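You operate a simulated robot arm through the tools that you are given. There is no shell and no other tool.

You run a simulated robot arm. Do the job below in one go: nothing can be reset, and whatever is moved stays where it is left.

## Task
Swap the short pine strip in the jig for the short OAK one.
Fine: free the jig first, lay the old strip on the free part of the table and lock the jig again.

Only the result counts: the job must be done as asked and must still hold three seconds after the hand-in. Knocking over, shifting, dropping, spilling or breaking anything else fails it.

## Robot
A 7-joint arm with a two-finger parallel gripper, fixed in place. Base frame: the origin is at the foot of the arm, x ahead of it, y to its left, z up; the work surface is at about z = 0.76. Readings come in m, degrees, newtons and seconds.
With the tool pointing down near the work surface it reaches from about 0.22 to 0.74 m from the base axis. Its first joint turns from -166.0 to 166.0 degrees. Payload 1.57 kg.
Tool frame: the origin (TCP) lies between the finger pads and is the grasp point; the fingertips stand 0.03 m ahead of it; z points along the fingers, y is the line along which they close. The gripper opens to 0.11 m. The fingers are 0.024 m wide and 0.012 m thick; the gripper's body (0.048 by 0.112 m) begins 0.078 m behind the TCP.
Orientation is told as [roll, pitch, yaw] about the base's x, y, z axes, in that order, counted from this pose: with the fingers straight down and closing along the base's y, the tool's x points along the base's -x, its y along +y and its z along -z.

## Interface
- The arm moves only by the tool servo_tool. Its argument "increments" is a list of rows, each a list of 3 entries, a list of its own where there are three numbers: the shift along the tool's x, y, z in cm, then the turn, a rotation vector about the tool's x, y, z in degrees, then the opening in per cent of the stroke, from 0 (shut) to 100 (fully open). In form: [[[dx, dy, dz], [wx, wy, wz], jaw], ...]. A call has 1 to 20 rows; each row shifts and turns the commanded pose from where the row before left it, along the tool's axes as they then stand. Each row takes 0.2 s and may step no farther than 0.05 m and 8.6 degrees from the row before; otherwise, or with a gripper value out of range, the whole call is refused. Where a pose cannot be reached the arm comes as near as it can. A force on the tool above 50 N (or 10 N above the force at the start of the call, whichever is more), or a blocked arm, ends the call early, and 0.2 s more pass. Each finger travels about 0.045 m/s and halts on what it meets, pressing with about 22 N; the grip force reading is that of the motor and also rises with nothing between the fingers. The clock runs only during rows and for 0.2 s after the last one: add rows that do not move to give the fingers time. It gives the time, the measured TCP pose, the force on the tool (base axes), the opening and the grip force at its end, in the units of the frame above (readings bear some noise), with the torque about the TCP (base axes, N m) and any sound that the robot's microphone picked up, and new pictures: "views" is both (left out), scene, wrist or none.
- Cameras (640 x 400 px; columns grow to the right, rows downward): "scene" is fixed at [0.3871, 0.5061, 1.3458]; the picture's right is [-0.38, 0.92, 0.00], its down [0.87, 0.36, -0.33] and it looks along [-0.31, -0.13, -0.94] (base axes); focal length 214 px, centre (320, 200). "wrist" rides on the gripper at [0.07, 0.016, -0.141] in the tool frame; the picture's right is [-0.23, 0.97, 0.00], its down [-0.85, -0.20, -0.48] and it looks along [-0.47, -0.11, 0.88] (tool axes); focal length 222 px, centre (320, 200). There is no depth. A picture from a camera that has moved, and an enlarged one, comes with that camera's place and axes in the base frame and with its lens. The place of the scene camera against the robot may be out by one fixed shift of up to 0.025 m in any direction.
- raise_lower(by): slides the trunk up (or, below 0, down) by that many m; the arm rides with it, the base frame stays. It gives what a move gives, with no picture.
- zoom(camera, box): a new picture of the part [left, top, right, bottom] of that camera's present view, enlarged. It takes no simulated time.
- finish_job(): hands the job in; it is judged then, once.

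Places have to be worked out from the pictures, the camera data and where the tool is seen. Open the gripper and draw the arm clear of the work before you hand the job in, unless the task says otherwise.

The tools are called after "Emit:" as a command line: name --argument value ..., lists and objects as JSON in quotes. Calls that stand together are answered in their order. servo_tool: Moves the arm, as the interface text tells. Its arguments: {"type":"object","properties":{"increments":{"type":"array"},"views":{"type":"string","enum":["both","scene","wrist","none"]}},"required":["increments"]} The other tools are called the same way: raise_lower (by) slides the trunk up or down; zoom (camera, box) takes an enlarged picture of a part of a camera's view; finish_job () hands the job in.

At the start:

```text
t: 0.0
tcp_pos: [0.155, 0.4775, 1.0631]
orientation: [0.0, -0.1, 0.0]
force: [-0.4, 0.1, 0.0]
torque: [-0.04, -0.02, 0.01]
width: 0.11
finger_force: 0.0
trunk travel left (down, up): [-0.475, 0.115]
```

scene: 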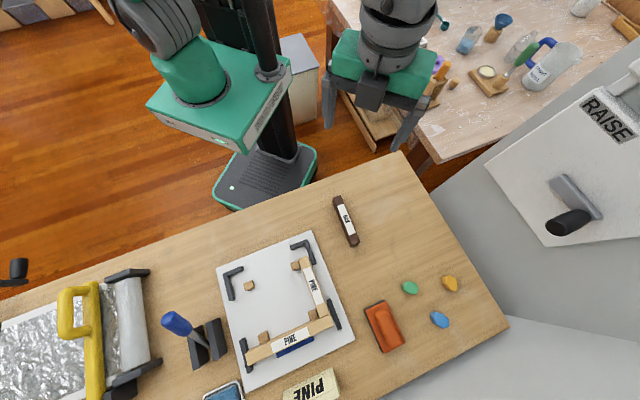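
wrist: 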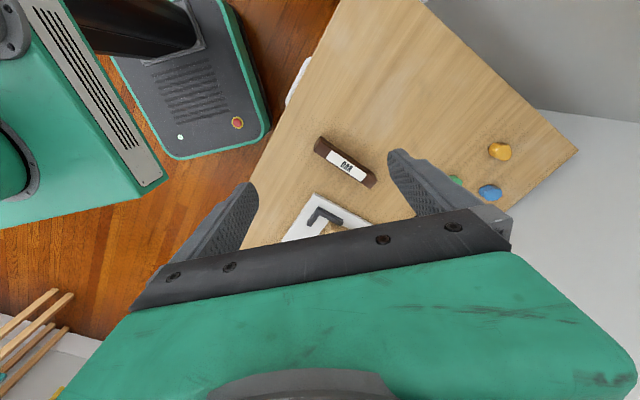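

I start by looking closer at the jig, the strips and the panel on the right before moving anything.

Emit:
zoom --camera "scene" --box '[200, 220, 380, 400]'

Emit:
zoom --camera "scene" --box '[280, 170, 480, 360]'

Emit:
zoom --camera "scene" --box '[0, 240, 260, 400]'

Emit:
zoom --camera "scene" --box '[470, 40, 640, 260]'

```text
2.22 times, centred on (290, 310) of scene
camera zoom: at [0.3871, 0.5061, 1.3458], right [-0.38, 0.92, 0.0], down [0.87, 0.36, -0.33], along [-0.31, -0.13, -0.94], focal length 477 px, centre (387, -44)
```

zoom: 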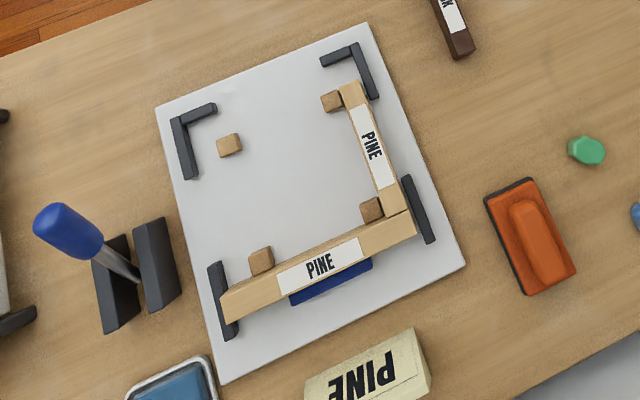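

```text
2.11 times, centred on (380, 265) of scene
camera zoom: at [0.3871, 0.5061, 1.3458], right [-0.38, 0.92, 0.0], down [0.87, 0.36, -0.33], along [-0.31, -0.13, -0.94], focal length 452 px, centre (194, 63)
```

zoom: 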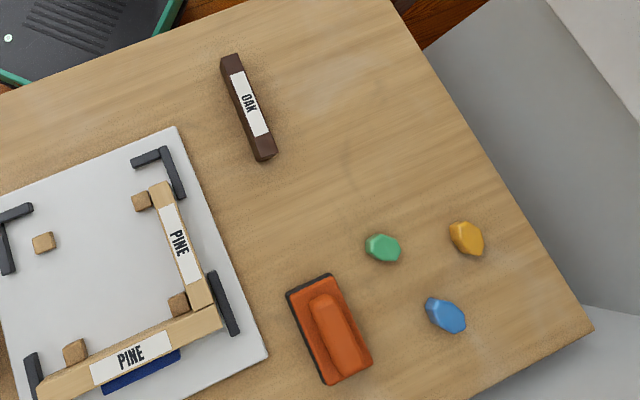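

```text
2.46 times, centred on (130, 320) of scene
camera zoom: at [0.3871, 0.5061, 1.3458], right [-0.38, 0.92, 0.0], down [0.87, 0.36, -0.33], along [-0.31, -0.13, -0.94], focal length 528 px, centre (788, -95)
```

zoom: 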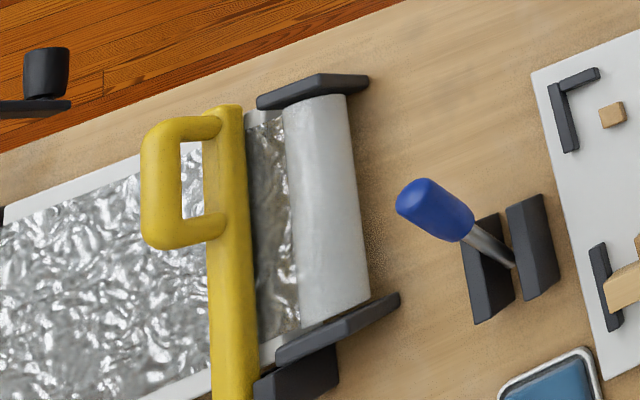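

```text
1.82 times, centred on (555, 150) of scene
camera zoom: at [0.3871, 0.5061, 1.3458], right [-0.38, 0.92, 0.0], down [0.87, 0.36, -0.33], along [-0.31, -0.13, -0.94], focal length 390 px, centre (-107, 291)
```

zoom: 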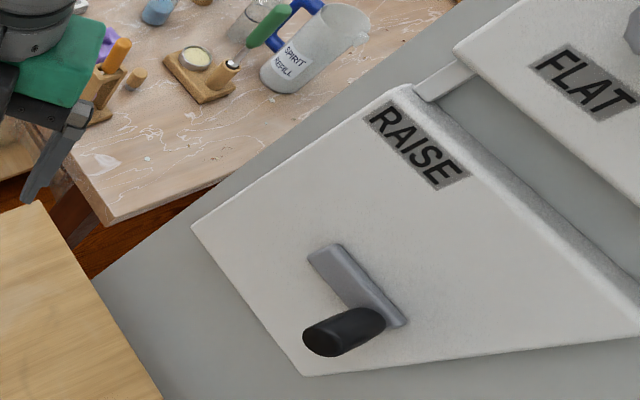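

The blue-handled lever to the left of the jig looks like the clamp lock, since it matches the blue clamp bar in front of the long pine. The short pine is the right-hand strip, about (0.43, 0.49), and the oak lies near (0.24, 0.51). I'll move the arm high over the jig and yaw it 45° so the wrist camera can locate things accurately.

Emit:
servo_tool --increments '[[[-4.3, 0.3, 0.4], [0, 0, -6.5], 100], [[-4.1, -0.2, 0.4], [0, 0, -6.5], 100], [[-4.2, -0.7, 0.4], [0, 0, -6.5], 100], [[-4.0, -1.2, 0.4], [0, 0, -6.5], 100], [[-3.9, -1.7, 0.4], [0, 0, -6.5], 100], [[-3.6, -2.0, 0.4], [0, 0, -6.5], 100], [[-3.3, -2.2, 0.4], [0, 0, -6.0], 100], [[0, 0, 0], [0, 0, 0], 100]]' --views "both"

```text
t: 1.8
tcp_pos: [0.4477, 0.4955, 1.0358]
orientation: [0.1, 0.0, 45.2]
force: [1.0, 0.9, 0.3]
torque: [-0.02, 0.01, -0.03]
width: 0.1101
finger_force: 0.0
trunk travel left (down, up): [-0.475, 0.115]
camera wrist: at [0.3885, 0.4575, 1.1771], right [-0.53, 0.85, 0.0], down [0.75, 0.46, 0.48], along [0.41, 0.25, -0.88], focal length 222 px, centre (320, 200)
```

scene: 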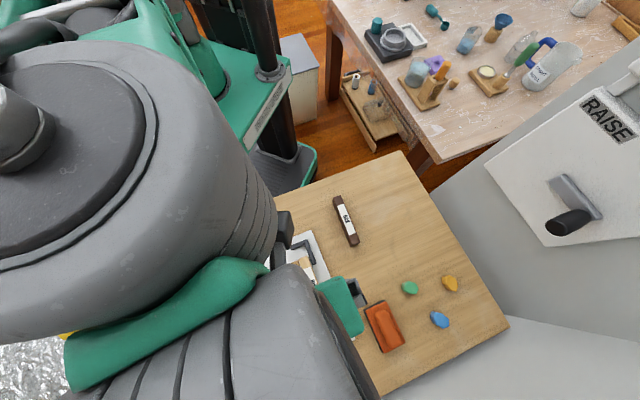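
wrist: 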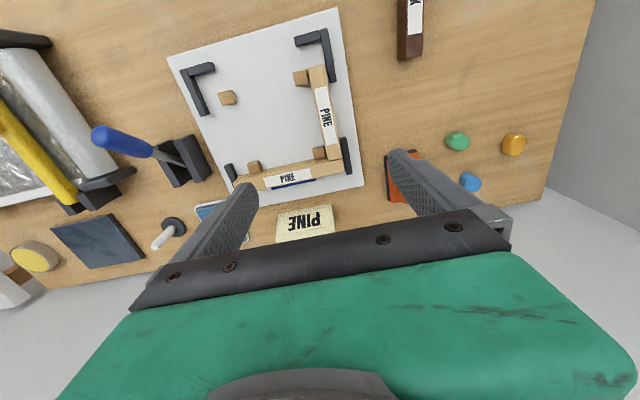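

The wrist view now covers the whole jig and the lever, so I'll zoom in on the details.

Emit:
zoom --camera "wrist" --box '[160, 20, 380, 210]'

Emit:
zoom --camera "wrist" --box '[70, 90, 250, 210]'

Emit:
zoom --camera "wrist" --box '[270, 20, 370, 90]'

Emit:
zoom --camera "wrist" --box '[220, 130, 370, 230]'

```text
2.11 times, centred on (270, 115) of wrist
camera zoom: at [0.3885, 0.4575, 1.1771], right [-0.53, 0.85, 0.0], down [0.75, 0.46, 0.48], along [0.41, 0.25, -0.88], focal length 468 px, centre (425, 379)
```

zoom: 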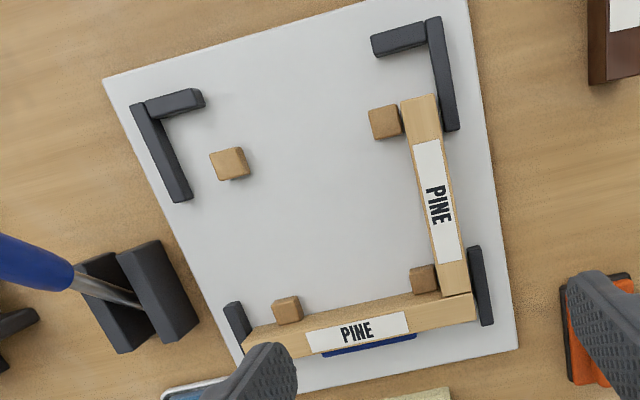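

```text
3.33 times, centred on (160, 150) of wrist
camera zoom: at [0.3885, 0.4575, 1.1771], right [-0.53, 0.85, 0.0], down [0.75, 0.46, 0.48], along [0.41, 0.25, -0.88], focal length 740 px, centre (853, 367)
```

zoom: 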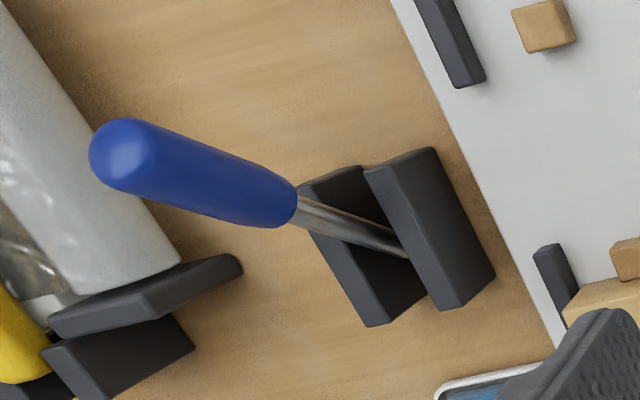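

```text
5.71 times, centred on (320, 55) of wrist
camera zoom: at [0.3885, 0.4575, 1.1771], right [-0.53, 0.85, 0.0], down [0.75, 0.46, 0.48], along [0.41, 0.25, -0.88], focal length 1269 px, centre (320, 1029)
```

zoom: 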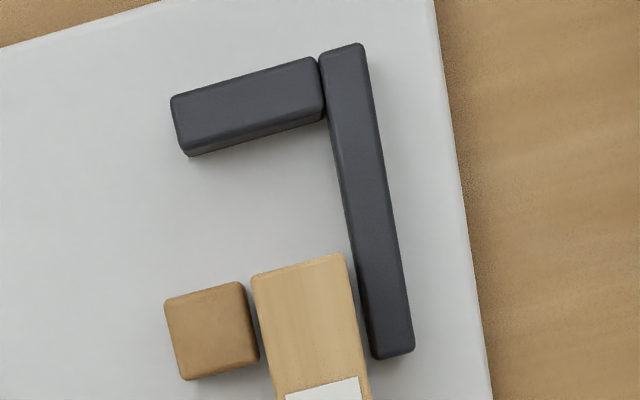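

```text
4.00 times, centred on (295, 180) of wrist
camera zoom: at [0.3885, 0.4575, 1.1771], right [-0.53, 0.85, 0.0], down [0.75, 0.46, 0.48], along [0.41, 0.25, -0.88], focal length 888 px, centre (420, 280)
```

zoom: 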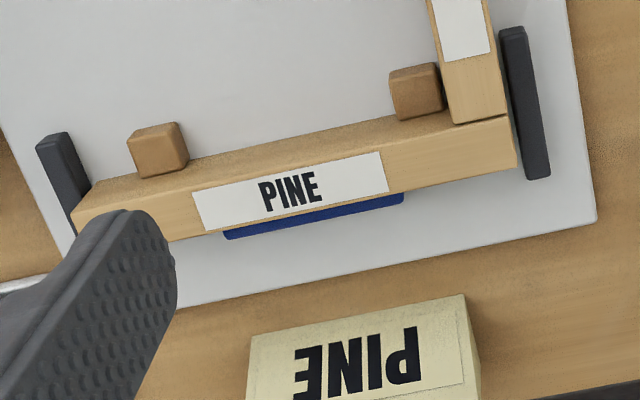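

The lever's plates run along the jig's 45° direction, s = (0.71, 0.71), and the handle leans about 35° toward the robot. Before touching it I'll slide the hand sideways and look at it from straight above for a second line of sight.

Emit:
servo_tool --increments '[[[0, -4.4, 0], [0, 0, 0], 100], [[0, -4.4, 0], [0, 0, 0], 100], [[0, -4.4, 0], [0, 0, 0], 100], [[0, -4.4, 0], [0, 0, 0], 100], [[0, -4.4, 0], [0, 0, 0], 100], [[0, -4.4, 0], [0, 0, 0], 100], [[0, 0, 0], [0, 0, 0], 100]]' --views "both"

```text
t: 3.4
tcp_pos: [0.6308, 0.3075, 1.0358]
orientation: [0.0, 0.1, 45.0]
force: [0.6, -0.1, 0.3]
torque: [0.01, 0.02, 0.01]
width: 0.1101
finger_force: 0.0
trunk travel left (down, up): [-0.475, 0.115]
camera wrist: at [0.5723, 0.2706, 1.1776], right [-0.53, 0.85, 0.0], down [0.75, 0.46, 0.48], along [0.41, 0.25, -0.88], focal length 222 px, centre (320, 200)
```

scene: 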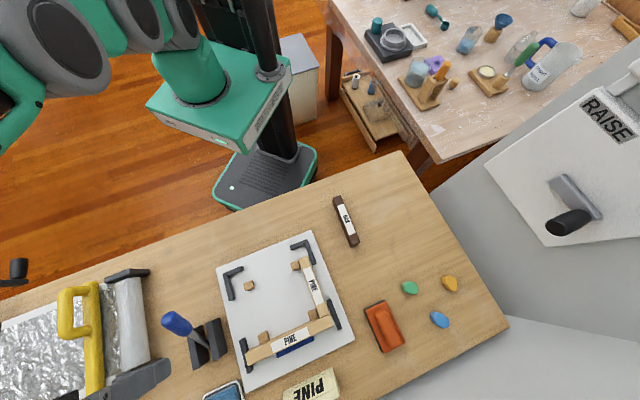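
wrist: 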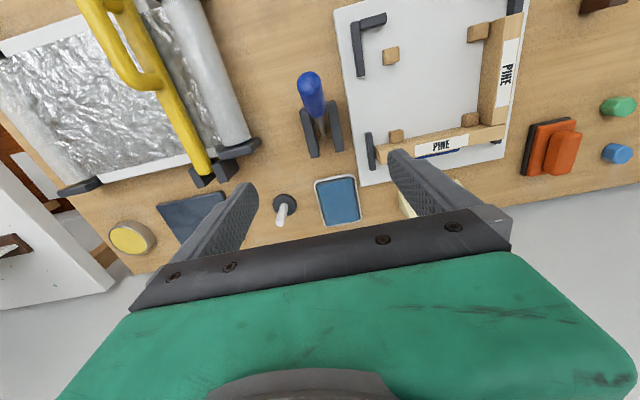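

Emit:
zoom --camera "wrist" --box '[270, 60, 370, 170]'

Emit:
zoom --camera "wrist" --box '[340, 0, 540, 180]'

Emit:
zoom --camera "scene" --box '[140, 290, 260, 400]'

```text
3.64 times, centred on (320, 115) of wrist
camera zoom: at [0.5723, 0.2706, 1.1776], right [-0.53, 0.85, 0.0], down [0.75, 0.46, 0.48], along [0.41, 0.25, -0.88], focal length 808 px, centre (320, 509)
```

zoom: 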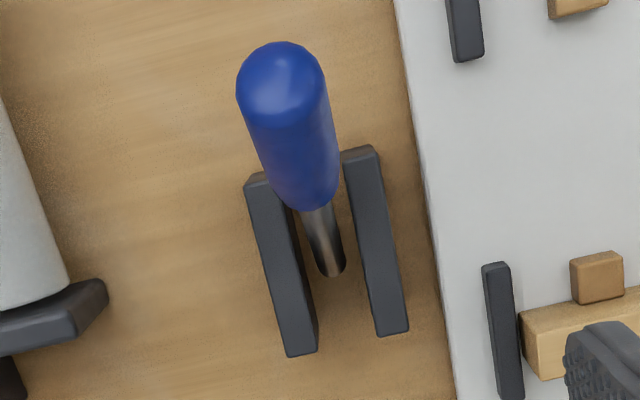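

```text
2.22 times, centred on (440, 90) of wrist
camera zoom: at [0.5723, 0.2706, 1.1776], right [-0.53, 0.85, 0.0], down [0.75, 0.46, 0.48], along [0.41, 0.25, -0.88], focal length 494 px, centre (53, 444)
```

zoom: 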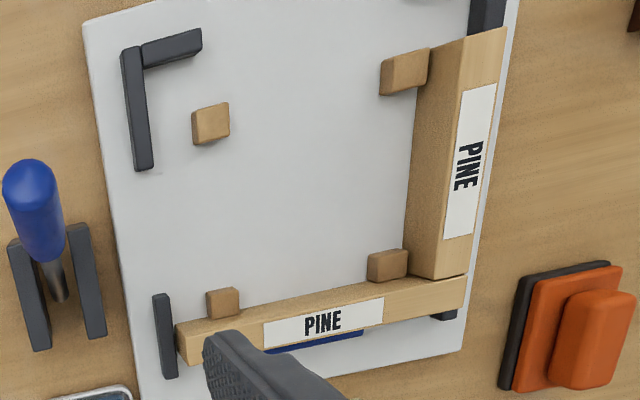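

```text
3.64 times, centred on (200, 345) of scene
camera zoom: at [0.3871, 0.5061, 1.3458], right [-0.38, 0.92, 0.0], down [0.87, 0.36, -0.33], along [-0.31, -0.13, -0.94], focal length 780 px, centre (756, -327)
```

zoom: 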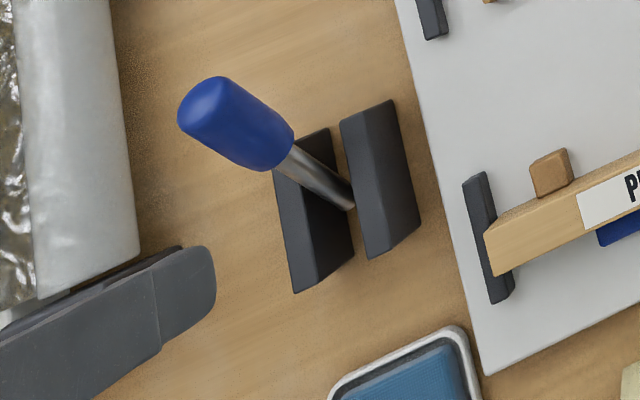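

Triangulating the two views puts the lever pivot near (s 0.674, l -0.228, z 0.785). The handle's ball end is at s 0.597, z 0.901, leaning about 33° toward the robot. I'll tilt the tool 33° so the fingers line up with the handle, then back off to a point on its axis.

Emit:
servo_tool --increments '[[[0, 0, 0], [0, -8.25, 0], 100], [[0, 0, 0], [0, -8.25, 0], 100], [[0, 0, 0], [0, -8.25, 0], 100], [[0, 0, 0], [0, -8.25, 0], 100], [[4.3, 0, 0.35], [0, 0, 0], 100], [[4.3, 0, 0.35], [0, 0, 0], 100], [[4.27, 0, 0.37], [0, 0, 0], 100], [[0, 0, 0], [0, 0, 0], 100]]' --views "both"

```text
t: 5.2
tcp_pos: [0.5609, 0.2355, 0.959]
orientation: [-0.1, -33.1, 45.0]
force: [-0.9, -0.3, 0.0]
torque: [0.0, 0.03, 0.01]
width: 0.1099
finger_force: 0.0
trunk travel left (down, up): [-0.475, 0.115]
camera wrist: at [0.4551, 0.1515, 1.039], right [-0.55, 0.82, 0.12], down [0.46, 0.18, 0.87], along [0.69, 0.54, -0.48], focal length 222 px, centre (320, 200)
```

scene: 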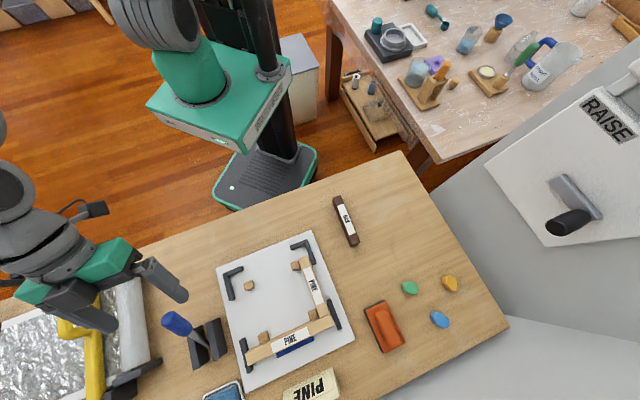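
wrist: 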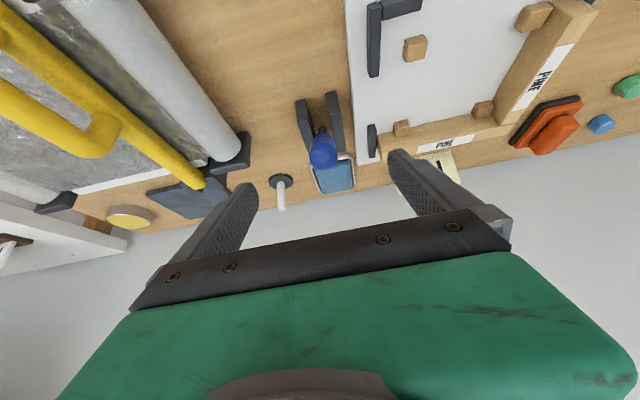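

The handle sits between the open fingers. I'll zoom in on the wrist view to check the alignment before going down on it.

Emit:
zoom --camera "wrist" --box '[270, 80, 380, 200]'

Emit:
zoom --camera "scene" --box '[60, 220, 260, 400]'

```text
3.33 times, centred on (325, 140) of wrist
camera zoom: at [0.4551, 0.1515, 1.039], right [-0.55, 0.82, 0.12], down [0.46, 0.18, 0.87], along [0.69, 0.54, -0.48], focal length 740 px, centre (303, 400)
```

zoom: 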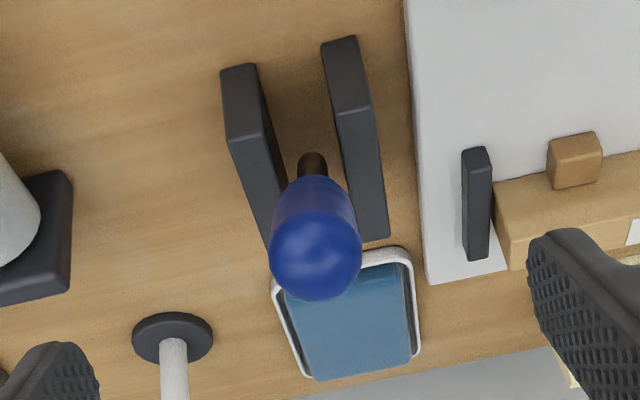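

```text
2.22 times, centred on (160, 310) of scene
camera zoom: at [0.3871, 0.5061, 1.3458], right [-0.38, 0.92, 0.0], down [0.87, 0.36, -0.33], along [-0.31, -0.13, -0.94], focal length 477 px, centre (676, -44)
```

zoom: 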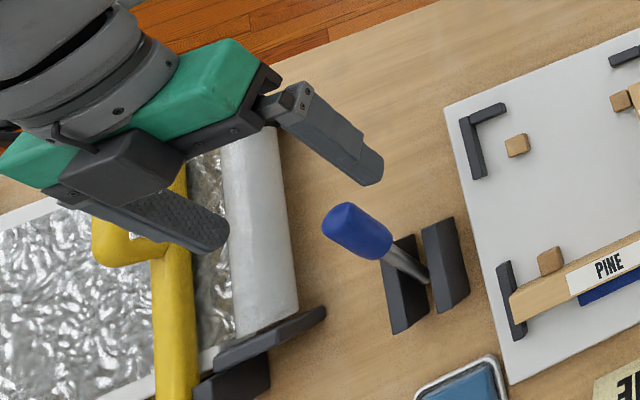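

The handle axis is only about 5 mm off in tool x and y, and the angle matches. I'll correct that, narrow the jaw to 65 %, and slide down along the handle with the fingers around it.

Emit:
servo_tool --increments '[[[0.5, 0.45, 0], [0, 0, 0], 65], [[0, 0, 2.5], [0, 0, 0], 65], [[0, 0, 2.5], [0, 0, 0], 65], [[0, 0, 2.5], [0, 0, 0], 65], [[0, 0, 2.5], [0, 0, 0], 65], [[0, 0, 0], [0, 0, 0], 65]]' --views "both"

```text
t: 6.6
tcp_pos: [0.5933, 0.2766, 0.8692]
orientation: [0.0, -33.0, 45.1]
force: [-0.7, -0.2, 0.2]
torque: [0.01, 0.02, -0.01]
width: 0.0714
finger_force: 0.1
trunk travel left (down, up): [-0.475, 0.115]
camera wrist: at [0.4877, 0.1915, 0.9504], right [-0.55, 0.82, 0.12], down [0.46, 0.18, 0.87], along [0.69, 0.54, -0.48], focal length 222 px, centre (320, 200)
```

scene: 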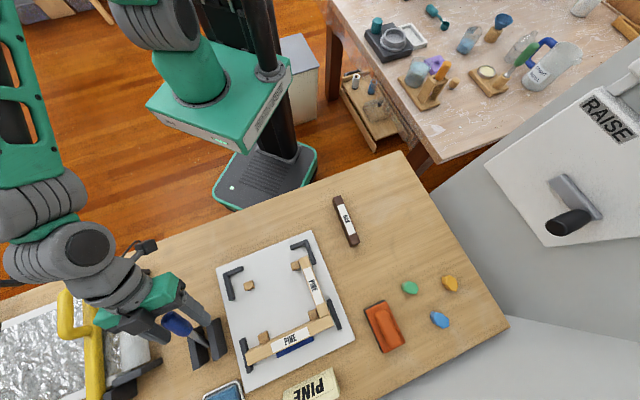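
wrist: 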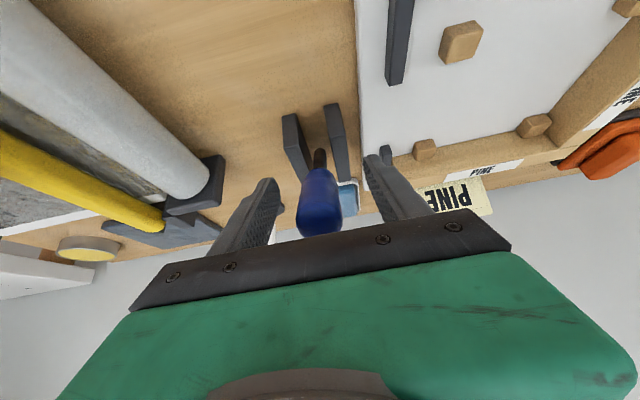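

The handle is centred between the fingers, with the TCP about 0.10 m up from the pivot. Closing the fingers on it now.

Emit:
servo_tool --increments '[[[0, 0, 0], [0, 0, 0], 5], [[0, 0, 0], [0, 0, 0], 5], [[0, 0, 0], [0, 0, 0], 5], [[0, 0, 0], [0, 0, 0], 5]]' --views "wrist"

```text
t: 7.6
tcp_pos: [0.5937, 0.2752, 0.8689]
orientation: [0.0, -33.0, 44.9]
force: [1.6, -1.0, -0.7]
torque: [-0.03, -0.01, -0.01]
width: 0.0275
finger_force: 26.1
trunk travel left (down, up): [-0.475, 0.115]
camera wrist: at [0.4879, 0.1909, 0.9507], right [-0.55, 0.82, 0.12], down [0.46, 0.18, 0.87], along [0.69, 0.54, -0.48], focal length 222 px, centre (320, 200)
```

wrist: 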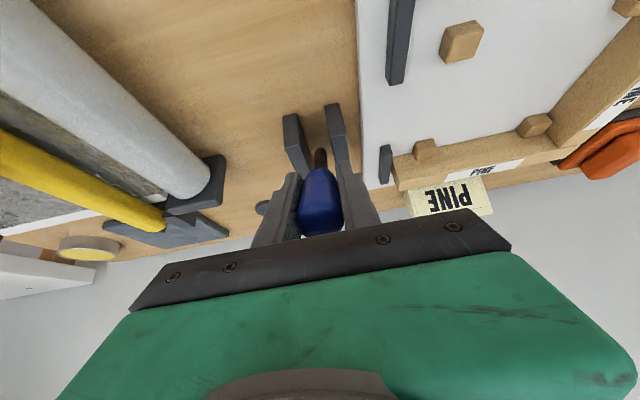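

The handle is gripped at width 0.0275. I'll swing the lever away from the robot (+s) along its arc, starting with a short trial to read the forces.

Emit:
servo_tool --increments '[[[-1.43, 0, 0.1], [0, 0, 0], 5], [[-1.4, 0, 0.3], [0, 0, 0], 5], [[-1.34, 0, 0.49], [0, 0, 0], 5]]' --views "both"

```text
t: 8.4
tcp_pos: [0.6215, 0.303, 0.8866]
orientation: [0.0, -33.2, 45.1]
force: [1.3, -5.4, -1.8]
torque: [-0.28, 0.07, 0.12]
width: 0.0279
finger_force: 25.0
trunk travel left (down, up): [-0.475, 0.115]
camera wrist: at [0.5165, 0.2193, 0.9667], right [-0.55, 0.82, 0.12], down [0.46, 0.18, 0.87], along [0.69, 0.54, -0.48], focal length 222 px, centre (320, 200)
```

scene: 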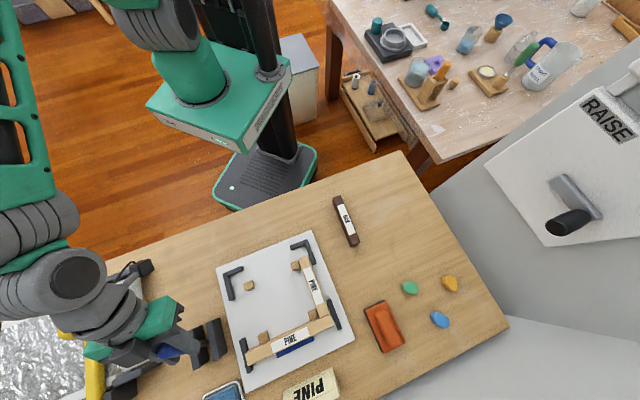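
wrist: 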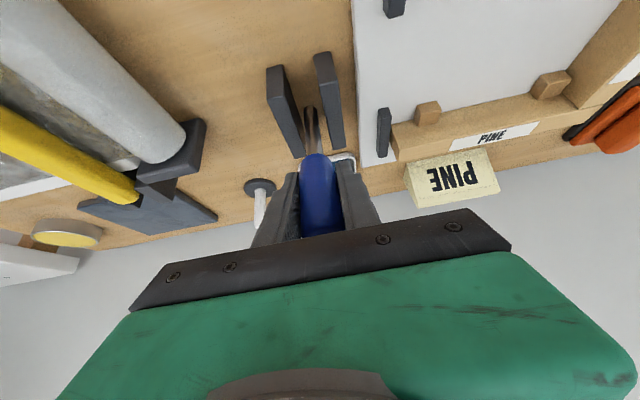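

The lever follows with little force, so I'm continuing the arc to the far side.

Emit:
servo_tool --increments '[[[-1.26, 0, 0.66], [0, 0, 0], 5], [[-1.16, 0, 0.85], [0, 0, 0], 5], [[-1.02, 0, 0.99], [0, 0, 0], 5], [[-0.88, 0, 1.13], [0, 0, 0], 5]]' --views "both"

```text
t: 9.4
tcp_pos: [0.6617, 0.3422, 0.8792]
orientation: [0.0, -33.2, 45.1]
force: [-2.2, -3.4, 6.9]
torque: [-0.52, 0.5, 0.03]
width: 0.0276
finger_force: 32.2
trunk travel left (down, up): [-0.475, 0.115]
camera wrist: at [0.556, 0.2587, 0.9603], right [-0.55, 0.82, 0.12], down [0.46, 0.18, 0.87], along [0.69, 0.54, -0.48], focal length 222 px, centre (320, 200)
```

scene: 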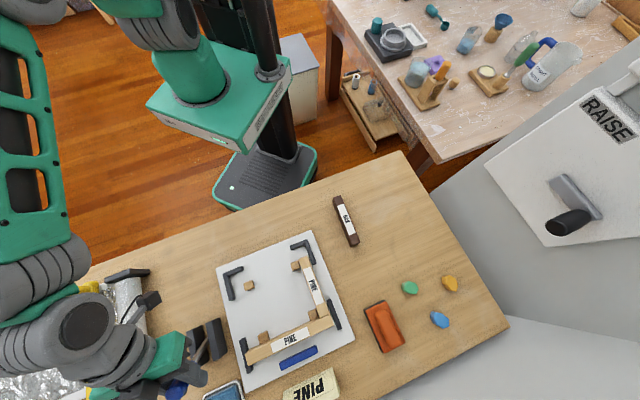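
wrist: 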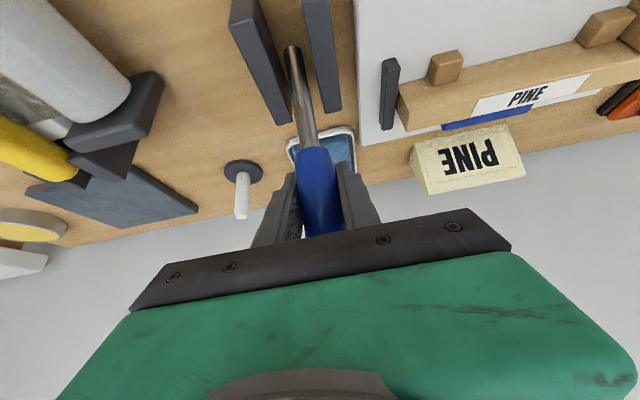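

The blue clamp bar has pulled back from the long strip, so this is the release direction. I'll take the lever on to its end stop, a little at a time.

Emit:
servo_tool --increments '[[[-0.72, 0, 1.24], [0, 0, 0], 5], [[0, 0, 0], [0, 0, 0], 5]]' --views "both"

Emit:
zoom --camera "scene" --box '[200, 220, 380, 400]'

```text
t: 10.0
tcp_pos: [0.6711, 0.3519, 0.8735]
orientation: [-0.1, -33.2, 45.0]
force: [-2.2, -3.3, 12.2]
torque: [-0.71, 0.64, 0.04]
width: 0.0273
finger_force: 37.9
trunk travel left (down, up): [-0.475, 0.115]
camera wrist: at [0.5645, 0.2674, 0.9541], right [-0.55, 0.82, 0.12], down [0.46, 0.18, 0.87], along [0.69, 0.54, -0.48], focal length 222 px, centre (320, 200)
```

scene: 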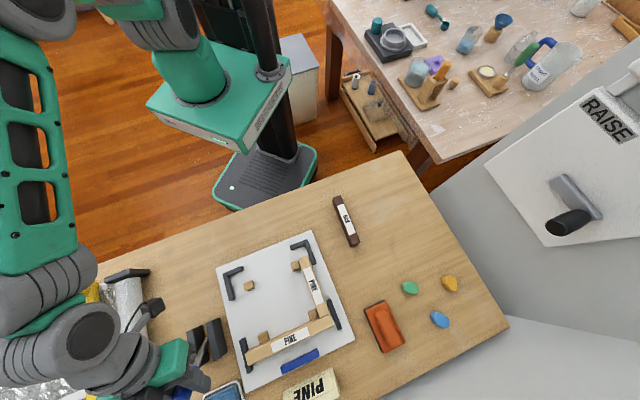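
wrist: 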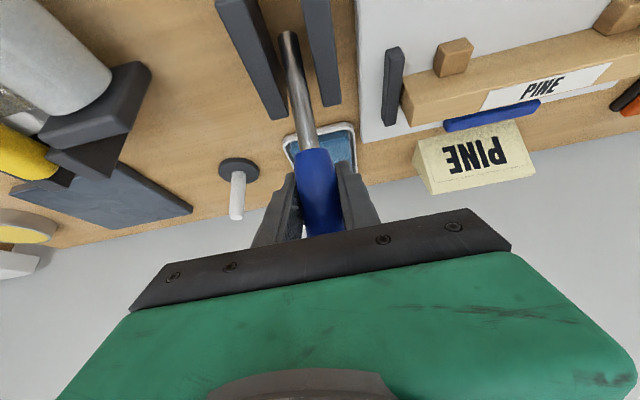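

```text
2.22 times, centred on (290, 310) of scene
camera zoom: at [0.3871, 0.5061, 1.3458], right [-0.38, 0.92, 0.0], down [0.87, 0.36, -0.33], along [-0.31, -0.13, -0.94], focal length 477 px, centre (387, -44)
```

zoom: 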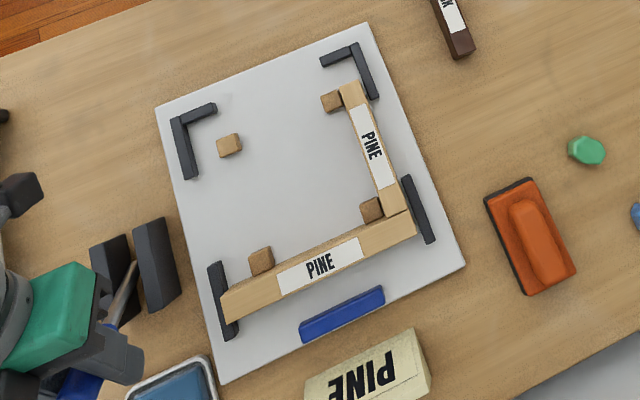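

The clamp bar has now moved well clear of the long strip. I'll push gently a few more degrees to see whether that's the end stop.

Emit:
servo_tool --increments '[[[-0.35, 0, 0.35], [0, 0, 0], 5], [[-0.3, 0, 0.3], [0, 0, 0], 5], [[0, 0, 0], [0, 0, 0], 5]]' --views "wrist"

```text
t: 10.8
tcp_pos: [0.6777, 0.3594, 0.8696]
orientation: [0.0, -33.2, 45.0]
force: [-5.9, -13.3, 5.4]
torque: [-0.06, 0.05, 0.02]
width: 0.0279
finger_force: 16.9
trunk travel left (down, up): [-0.475, 0.115]
camera wrist: at [0.5713, 0.2743, 0.9503], right [-0.55, 0.82, 0.12], down [0.46, 0.18, 0.87], along [0.69, 0.54, -0.48], focal length 222 px, centre (320, 200)
```

wrist: 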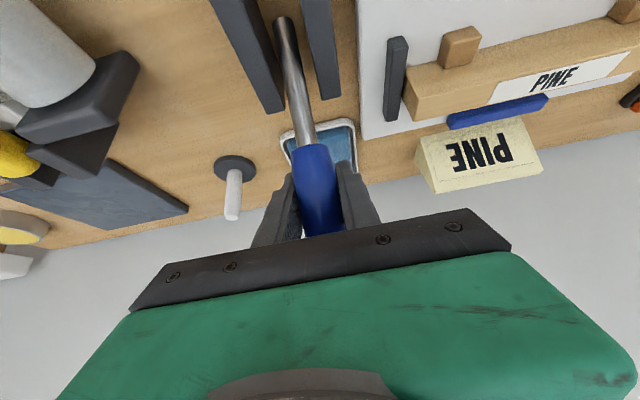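

Resistance has risen to about 14 N and the clamp bar isn't moving any more, so the lever is at its open stop. I'll open the fingers and back out along the tool axis.

Emit:
servo_tool --increments '[[[0, 0, 0], [0, 0, 0], 70], [[0, 0, 0], [0, 0, 0], 70], [[0, 0, 0], [0, 0, 0], 70], [[0, 0, -3], [0, 0, 0], 70], [[0, 0, -4], [0, 0, 0], 70], [[0, 0, -4.5], [0, 0, 0], 70], [[0, 0, -4.5], [0, 0, 0], 70], [[0, 0, 0], [0, 0, 0], 70]]' --views "both"

```text
t: 12.6
tcp_pos: [0.6142, 0.2962, 1.0041]
orientation: [0.0, -32.9, 45.0]
force: [0.3, 0.2, -0.7]
torque: [0.03, 0.01, 0.01]
width: 0.0768
finger_force: 0.1
trunk travel left (down, up): [-0.475, 0.115]
camera wrist: at [0.5075, 0.2124, 1.0852], right [-0.55, 0.82, 0.12], down [0.46, 0.18, 0.87], along [0.69, 0.54, -0.48], focal length 222 px, centre (320, 200)
```

scene: 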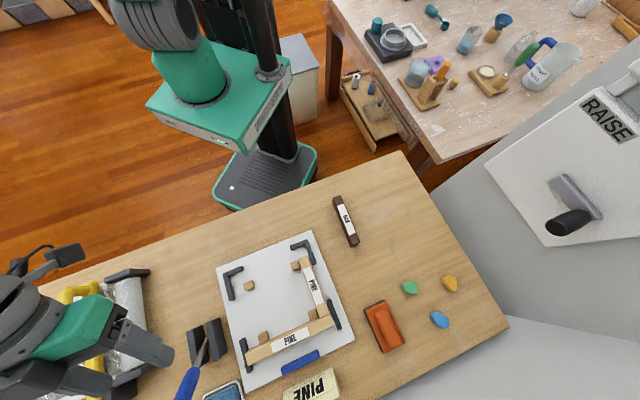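
wrist: 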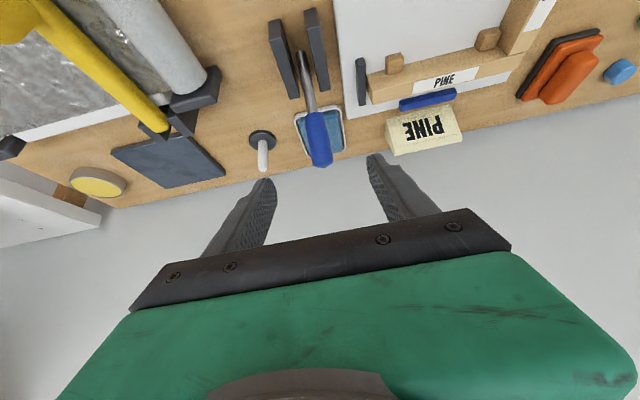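

The lever stays in the open position. I'll straighten the tool to vertical and move over the short pine strip in the jig, centred near (0.43, 0.496), to measure it.

Emit:
servo_tool --increments '[[[0, 0, 0], [0, 8.25, 0], 70], [[0, 0, 0], [0, 8.25, 0], 70], [[0, 0, 0], [0, 8.25, 0], 70], [[0, 0, 0], [0, 8.25, 0], 70], [[-0.2, 4.5, 0.3], [0, 0, 0], 70], [[-0.2, 4.5, 0.4], [0, 0, 0], 70], [[-0.2, 4.5, 0.4], [0, 0, 0], 70], [[-0.2, 4.5, 0.4], [0, 0, 0], 70], [[-0.2, 4.5, 0.5], [0, 0, 0], 70], [[-0.1, 4.7, 1.0], [0, 0, 0], 70], [[0, 0, 0], [0, 0, 0], 70]]' --views "both"

Emit:
zoom --camera "wrist" --box '[200, 0, 440, 200]'

Emit:
zoom --camera "wrist" --box '[260, 60, 380, 180]'

```text
t: 15.0
tcp_pos: [0.4288, 0.4956, 0.9735]
orientation: [0.0, 0.0, 45.1]
force: [0.5, 0.1, 0.7]
torque: [0.0, -0.05, -0.01]
width: 0.077
finger_force: 0.0
trunk travel left (down, up): [-0.475, 0.115]
camera wrist: at [0.3704, 0.4584, 1.1148], right [-0.53, 0.85, 0.0], down [0.75, 0.46, 0.48], along [0.41, 0.25, -0.88], focal length 222 px, centre (320, 200)
```

scene: 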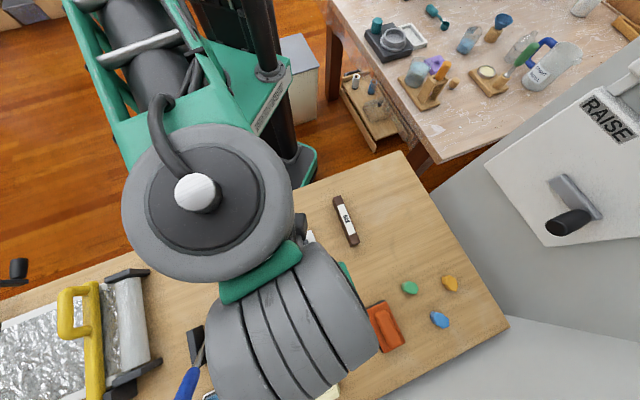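
wrist: 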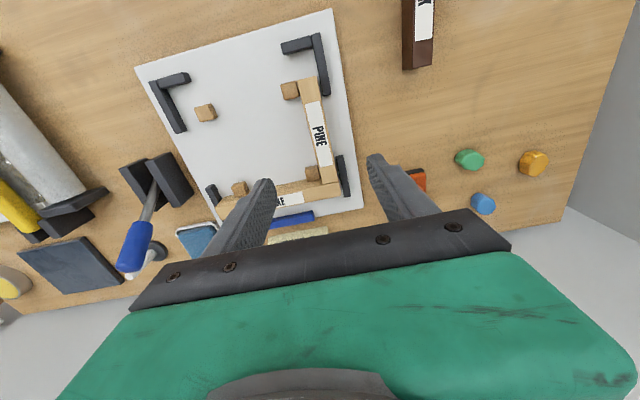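

```text
2.00 times, centred on (320, 100) of wrist
camera zoom: at [0.3704, 0.4584, 1.1148], right [-0.53, 0.85, 0.0], down [0.75, 0.46, 0.48], along [0.41, 0.25, -0.88], focal length 444 px, centre (320, 400)
```

zoom: 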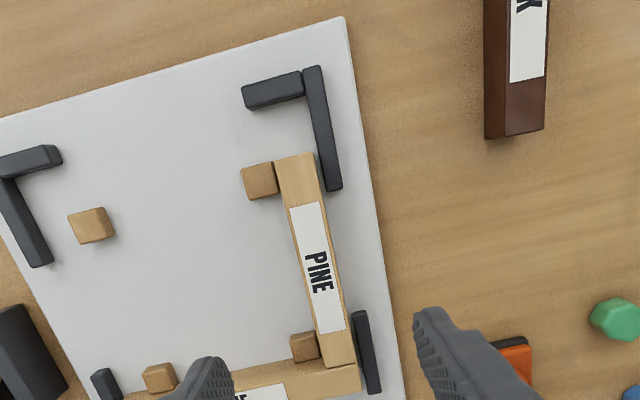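

```text
3.33 times, centred on (320, 120) of wrist
camera zoom: at [0.3704, 0.4584, 1.1148], right [-0.53, 0.85, 0.0], down [0.75, 0.46, 0.48], along [0.41, 0.25, -0.88], focal length 740 px, centre (320, 467)
```

zoom: 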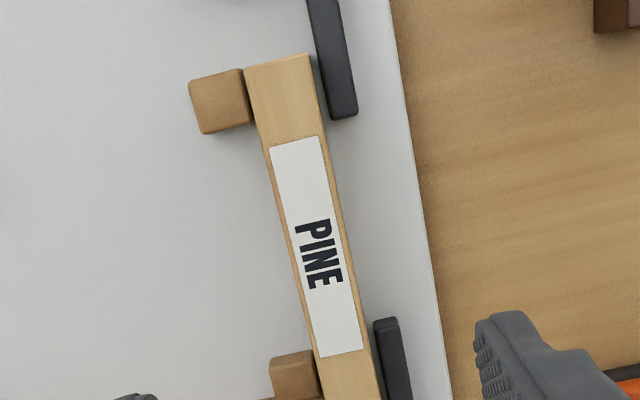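

Triangulation gives the short pine: centre s 0.653, l 0.047, about 0.139 × 0.021 m, top at z 0.813, standing on a plate whose top is at z 0.773. The hand is already centred over it, so I'll go down partway and check.

Emit:
servo_tool --increments '[[[0, 0, 4], [0, 0, 0], 60], [[0, 0, 4], [0, 0, 0], 60], [[0, 0, 3.5], [0, 0, 0], 60], [[0, 0, 0], [0, 0, 0], 60]]' --views "wrist"

Emit:
zoom --camera "wrist" --box '[210, 20, 430, 220]'

```text
t: 16.0
tcp_pos: [0.4304, 0.4964, 0.8564]
orientation: [0.1, 0.0, 44.9]
force: [0.5, 0.7, -0.3]
torque: [-0.01, -0.01, -0.01]
width: 0.0659
finger_force: 0.0
trunk travel left (down, up): [-0.475, 0.115]
camera wrist: at [0.3718, 0.4594, 0.9993], right [-0.53, 0.85, 0.0], down [0.75, 0.46, 0.48], along [0.41, 0.25, -0.88], focal length 222 px, centre (320, 200)
```

wrist: 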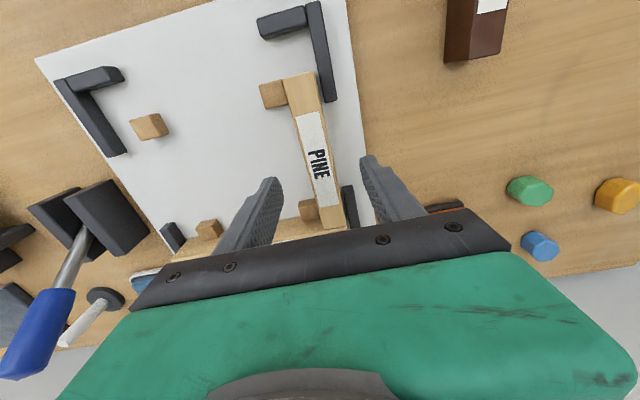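

```text
2.00 times, centred on (320, 120) of wrist
camera zoom: at [0.3718, 0.4594, 0.9993], right [-0.53, 0.85, 0.0], down [0.75, 0.46, 0.48], along [0.41, 0.25, -0.88], focal length 444 px, centre (320, 360)
```

zoom: 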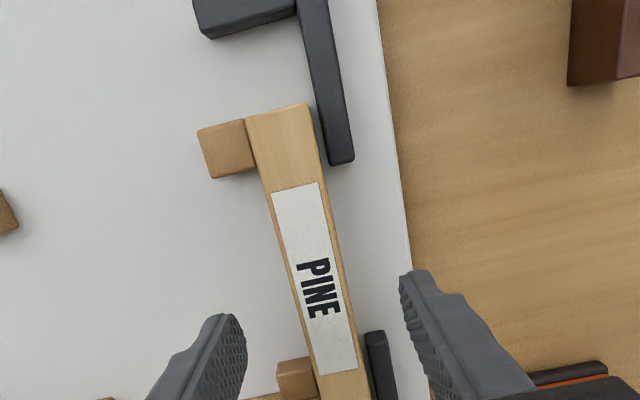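

The strip lies centred between the fingers to within about 2 mm. I'll descend to grasp height (TCP z about 0.808, tips about 5 mm above the plate) and close.

Emit:
servo_tool --increments '[[[0, -0.1, 2.5], [0, 0, 0], 60], [[0, 0, 2.3], [0, 0, 0], 60], [[0, 0, 0], [0, 0, 0], 60], [[0, 0, 0], [0, 0, 0], 5], [[0, 0, 0], [0, 0, 0], 5], [[0, 0, 0], [0, 0, 0], 5], [[0, 0, 0], [0, 0, 0], 5]]' --views "both"

```text
t: 17.6
tcp_pos: [0.4299, 0.4956, 0.8106]
orientation: [0.0, 0.0, 45.0]
force: [0.8, 0.8, 0.1]
torque: [0.01, 0.0, 0.02]
width: 0.0236
finger_force: 21.8
trunk travel left (down, up): [-0.475, 0.115]
camera wrist: at [0.3722, 0.4575, 0.9521], right [-0.53, 0.85, 0.0], down [0.75, 0.46, 0.48], along [0.41, 0.25, -0.88], focal length 222 px, centre (320, 200)
```

scene: 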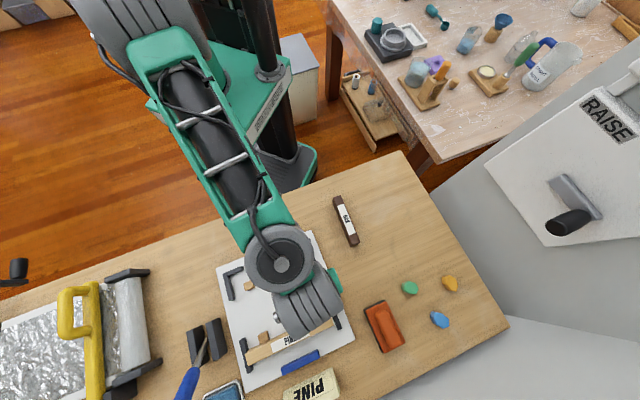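
wrist: 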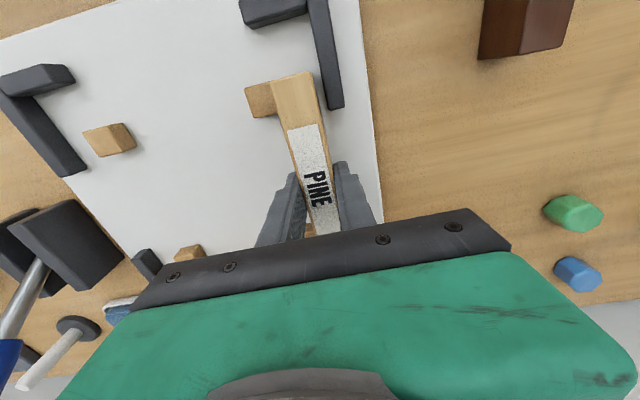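

The pine is gripped (width 0.0236) with the TCP at s 0.654, l 0.0465, z 0.8106, which I'll reuse as the placement reference. I'll lift it straight up and check that nothing else comes with it.

Emit:
servo_tool --increments '[[[0, 0, -0.5], [0, 0, 0], 5], [[0, 0, -1], [0, 0, 0], 5], [[0, 0, -2.5], [0, 0, 0], 5], [[0, 0, -4], [0, 0, 0], 5], [[0, 0, -4], [0, 0, 0], 5], [[0, 0, -3], [0, 0, 0], 5], [[0, 0, 0], [0, 0, 0], 5]]' --views "both"

```text
t: 19.2
tcp_pos: [0.4309, 0.4964, 0.9607]
orientation: [0.0, 0.0, 45.1]
force: [-0.6, 0.4, -1.0]
torque: [0.0, -0.01, -0.01]
width: 0.0233
finger_force: 21.9
trunk travel left (down, up): [-0.475, 0.115]
camera wrist: at [0.3724, 0.4584, 1.1013], right [-0.53, 0.85, 0.0], down [0.75, 0.46, 0.48], along [0.41, 0.25, -0.88], focal length 222 px, centre (320, 200)
```

scene: 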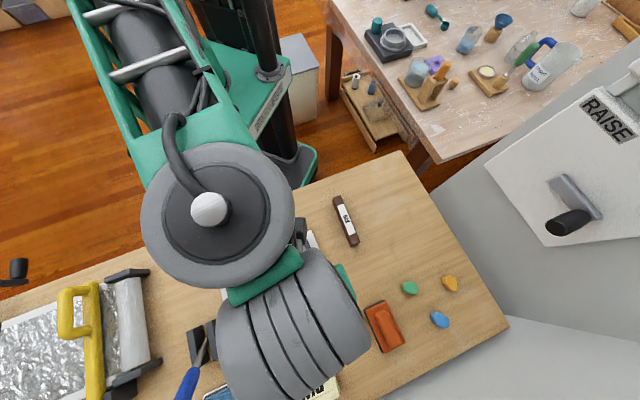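
wrist: 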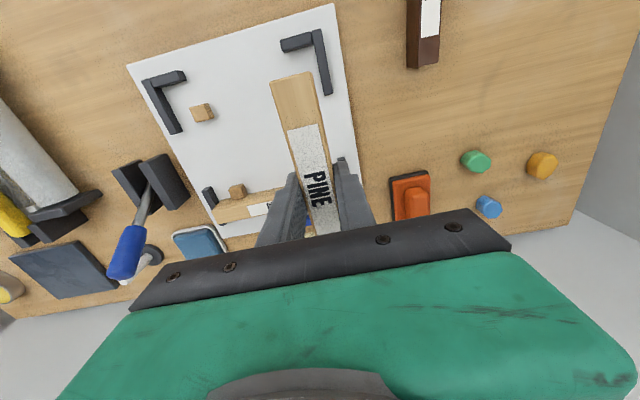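

The pine came out cleanly. I'll carry it at height to the bare table area beyond the oak, around s 0.58, l 0.31, and look before lowering.

Emit:
servo_tool --increments '[[[1.24, 4.38, 0], [0, 0, 0], 5], [[1.24, 4.38, 0], [0, 0, 0], 5], [[1.24, 4.38, 0], [0, 0, 0], 5], [[1.24, 4.38, 0], [0, 0, 0], 5], [[1.24, 4.38, 0], [0, 0, 0], 5], [[1.24, 4.38, 0], [0, 0, 0], 5], [[0, 0, 0], [0, 0, 0], 5]]' --views "both"

```text
t: 20.8
tcp_pos: [0.1918, 0.6309, 0.9595]
orientation: [0.0, -0.1, 44.9]
force: [-0.5, -0.6, -1.0]
torque: [0.01, 0.01, -0.04]
width: 0.0235
finger_force: 22.2
trunk travel left (down, up): [-0.475, 0.115]
camera wrist: at [0.1327, 0.5932, 1.1017], right [-0.53, 0.85, 0.0], down [0.75, 0.46, 0.48], along [0.41, 0.25, -0.88], focal length 222 px, centre (320, 200)
```

scene: 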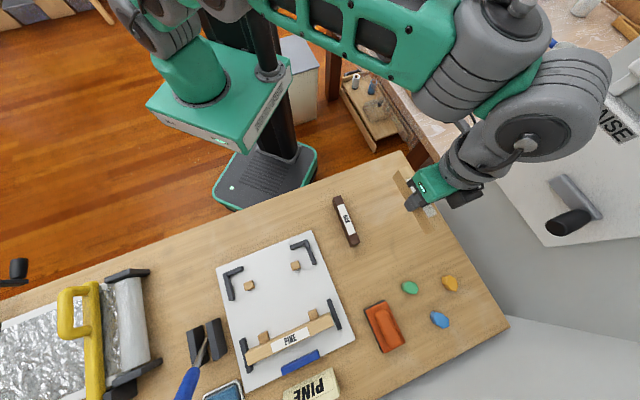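
wrist: 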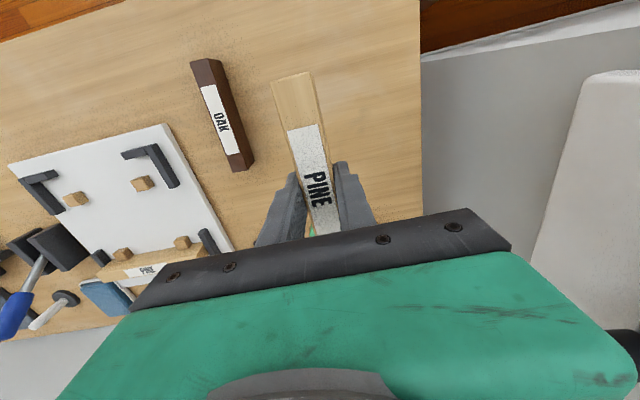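

The area under the strip is bare table, about 0.15 m from the right edge and clear of the oak. Lowering to just above the surface.

Emit:
servo_tool --increments '[[[0, 0, 4], [0, 0, 0], 5], [[0, 0, 4], [0, 0, 0], 5], [[0, 0, 4], [0, 0, 0], 5], [[0, 0, 2.8], [0, 0, 0], 5], [[0, 0, 0], [0, 0, 0], 5]]' --views "both"

```text
t: 22.0
tcp_pos: [0.1914, 0.6319, 0.8135]
orientation: [0.1, 0.0, 45.0]
force: [0.2, -0.6, -0.5]
torque: [0.03, -0.02, 0.0]
width: 0.0235
finger_force: 22.0
trunk travel left (down, up): [-0.475, 0.115]
camera wrist: at [0.1338, 0.5933, 0.9546], right [-0.53, 0.85, 0.0], down [0.75, 0.46, 0.48], along [0.41, 0.25, -0.88], focal length 222 px, centre (320, 200)
```

scene: 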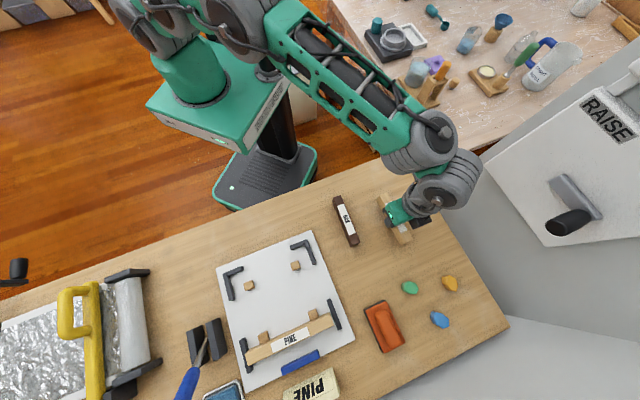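
wrist: 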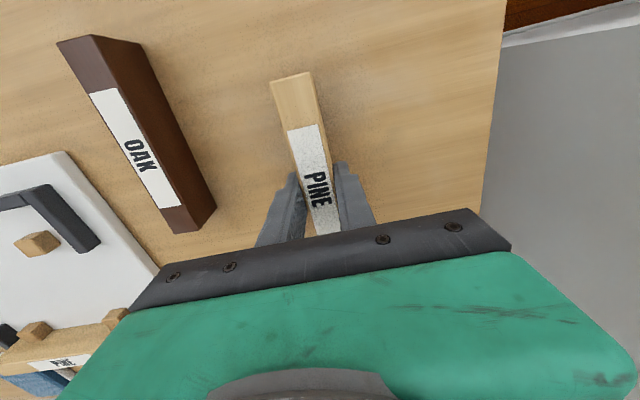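

Now the last centimetre in small steps, watching for contact with the table.

Emit:
servo_tool --increments '[[[0, 0, 0.6], [0, 0, 0], 5], [[0, 0, 0.3], [0, 0, 0], 5], [[0, 0, 0.2], [0, 0, 0], 5], [[0, 0, 0.2], [0, 0, 0], 5]]' --views "none"

```text
t: 23.0
tcp_pos: [0.1926, 0.6302, 0.8008]
orientation: [0.0, 0.0, 45.0]
force: [-0.6, 0.7, -0.1]
torque: [-0.01, 0.0, 0.02]
width: 0.0234
finger_force: 22.2
trunk travel left (down, up): [-0.475, 0.115]
```

Emit:
servo_tool --increments '[[[0, 0, 0.15], [0, 0, 0], 5], [[0, 0, 0.1], [0, 0, 0], 5], [[0, 0, 0], [0, 0, 0], 5]]' --views "none"

```text
t: 23.8
tcp_pos: [0.1924, 0.6306, 0.7974]
orientation: [-0.1, 0.0, 45.1]
force: [0.3, -0.9, -0.2]
torque: [-0.02, 0.0, 0.03]
width: 0.0235
finger_force: 21.7
trunk travel left (down, up): [-0.475, 0.115]
```

There's no contact yet at TCP z 0.797, so I'm continuing in millimetre steps.

Emit:
servo_tool --increments '[[[0, 0, 0.1], [0, 0, 0], 5], [[0, 0, 0], [0, 0, 0], 5]]' --views "none"

Emit:
servo_tool --increments '[[[0, 0, 0.1], [0, 0, 0], 5], [[0, 0, 0], [0, 0, 0], 5]]' --views "wrist"

```text
t: 24.4
tcp_pos: [0.1927, 0.6305, 0.7968]
orientation: [-0.1, 0.0, 45.0]
force: [0.0, -0.7, -0.1]
torque: [-0.03, 0.01, 0.01]
width: 0.0236
finger_force: 22.6
trunk travel left (down, up): [-0.475, 0.115]
```

```text
t: 25.0
tcp_pos: [0.193, 0.6304, 0.7969]
orientation: [0.0, -0.1, 45.0]
force: [-0.1, -1.4, 6.7]
torque: [-0.37, 0.36, 0.04]
width: 0.0237
finger_force: 21.8
trunk travel left (down, up): [-0.475, 0.115]
camera wrist: at [0.1338, 0.5921, 0.938], right [-0.53, 0.85, 0.0], down [0.75, 0.46, 0.48], along [0.41, 0.25, -0.88], focal length 222 px, centre (320, 200)
```

wrist: 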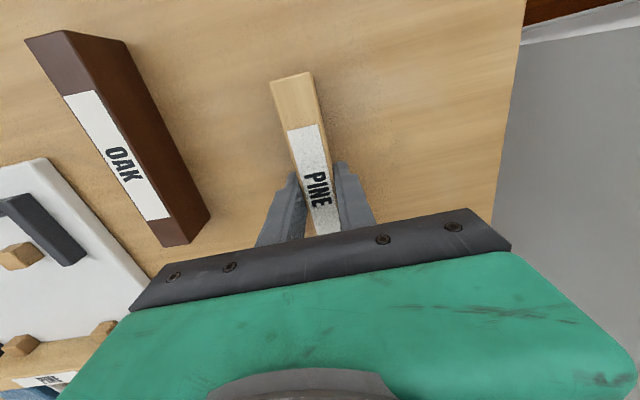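

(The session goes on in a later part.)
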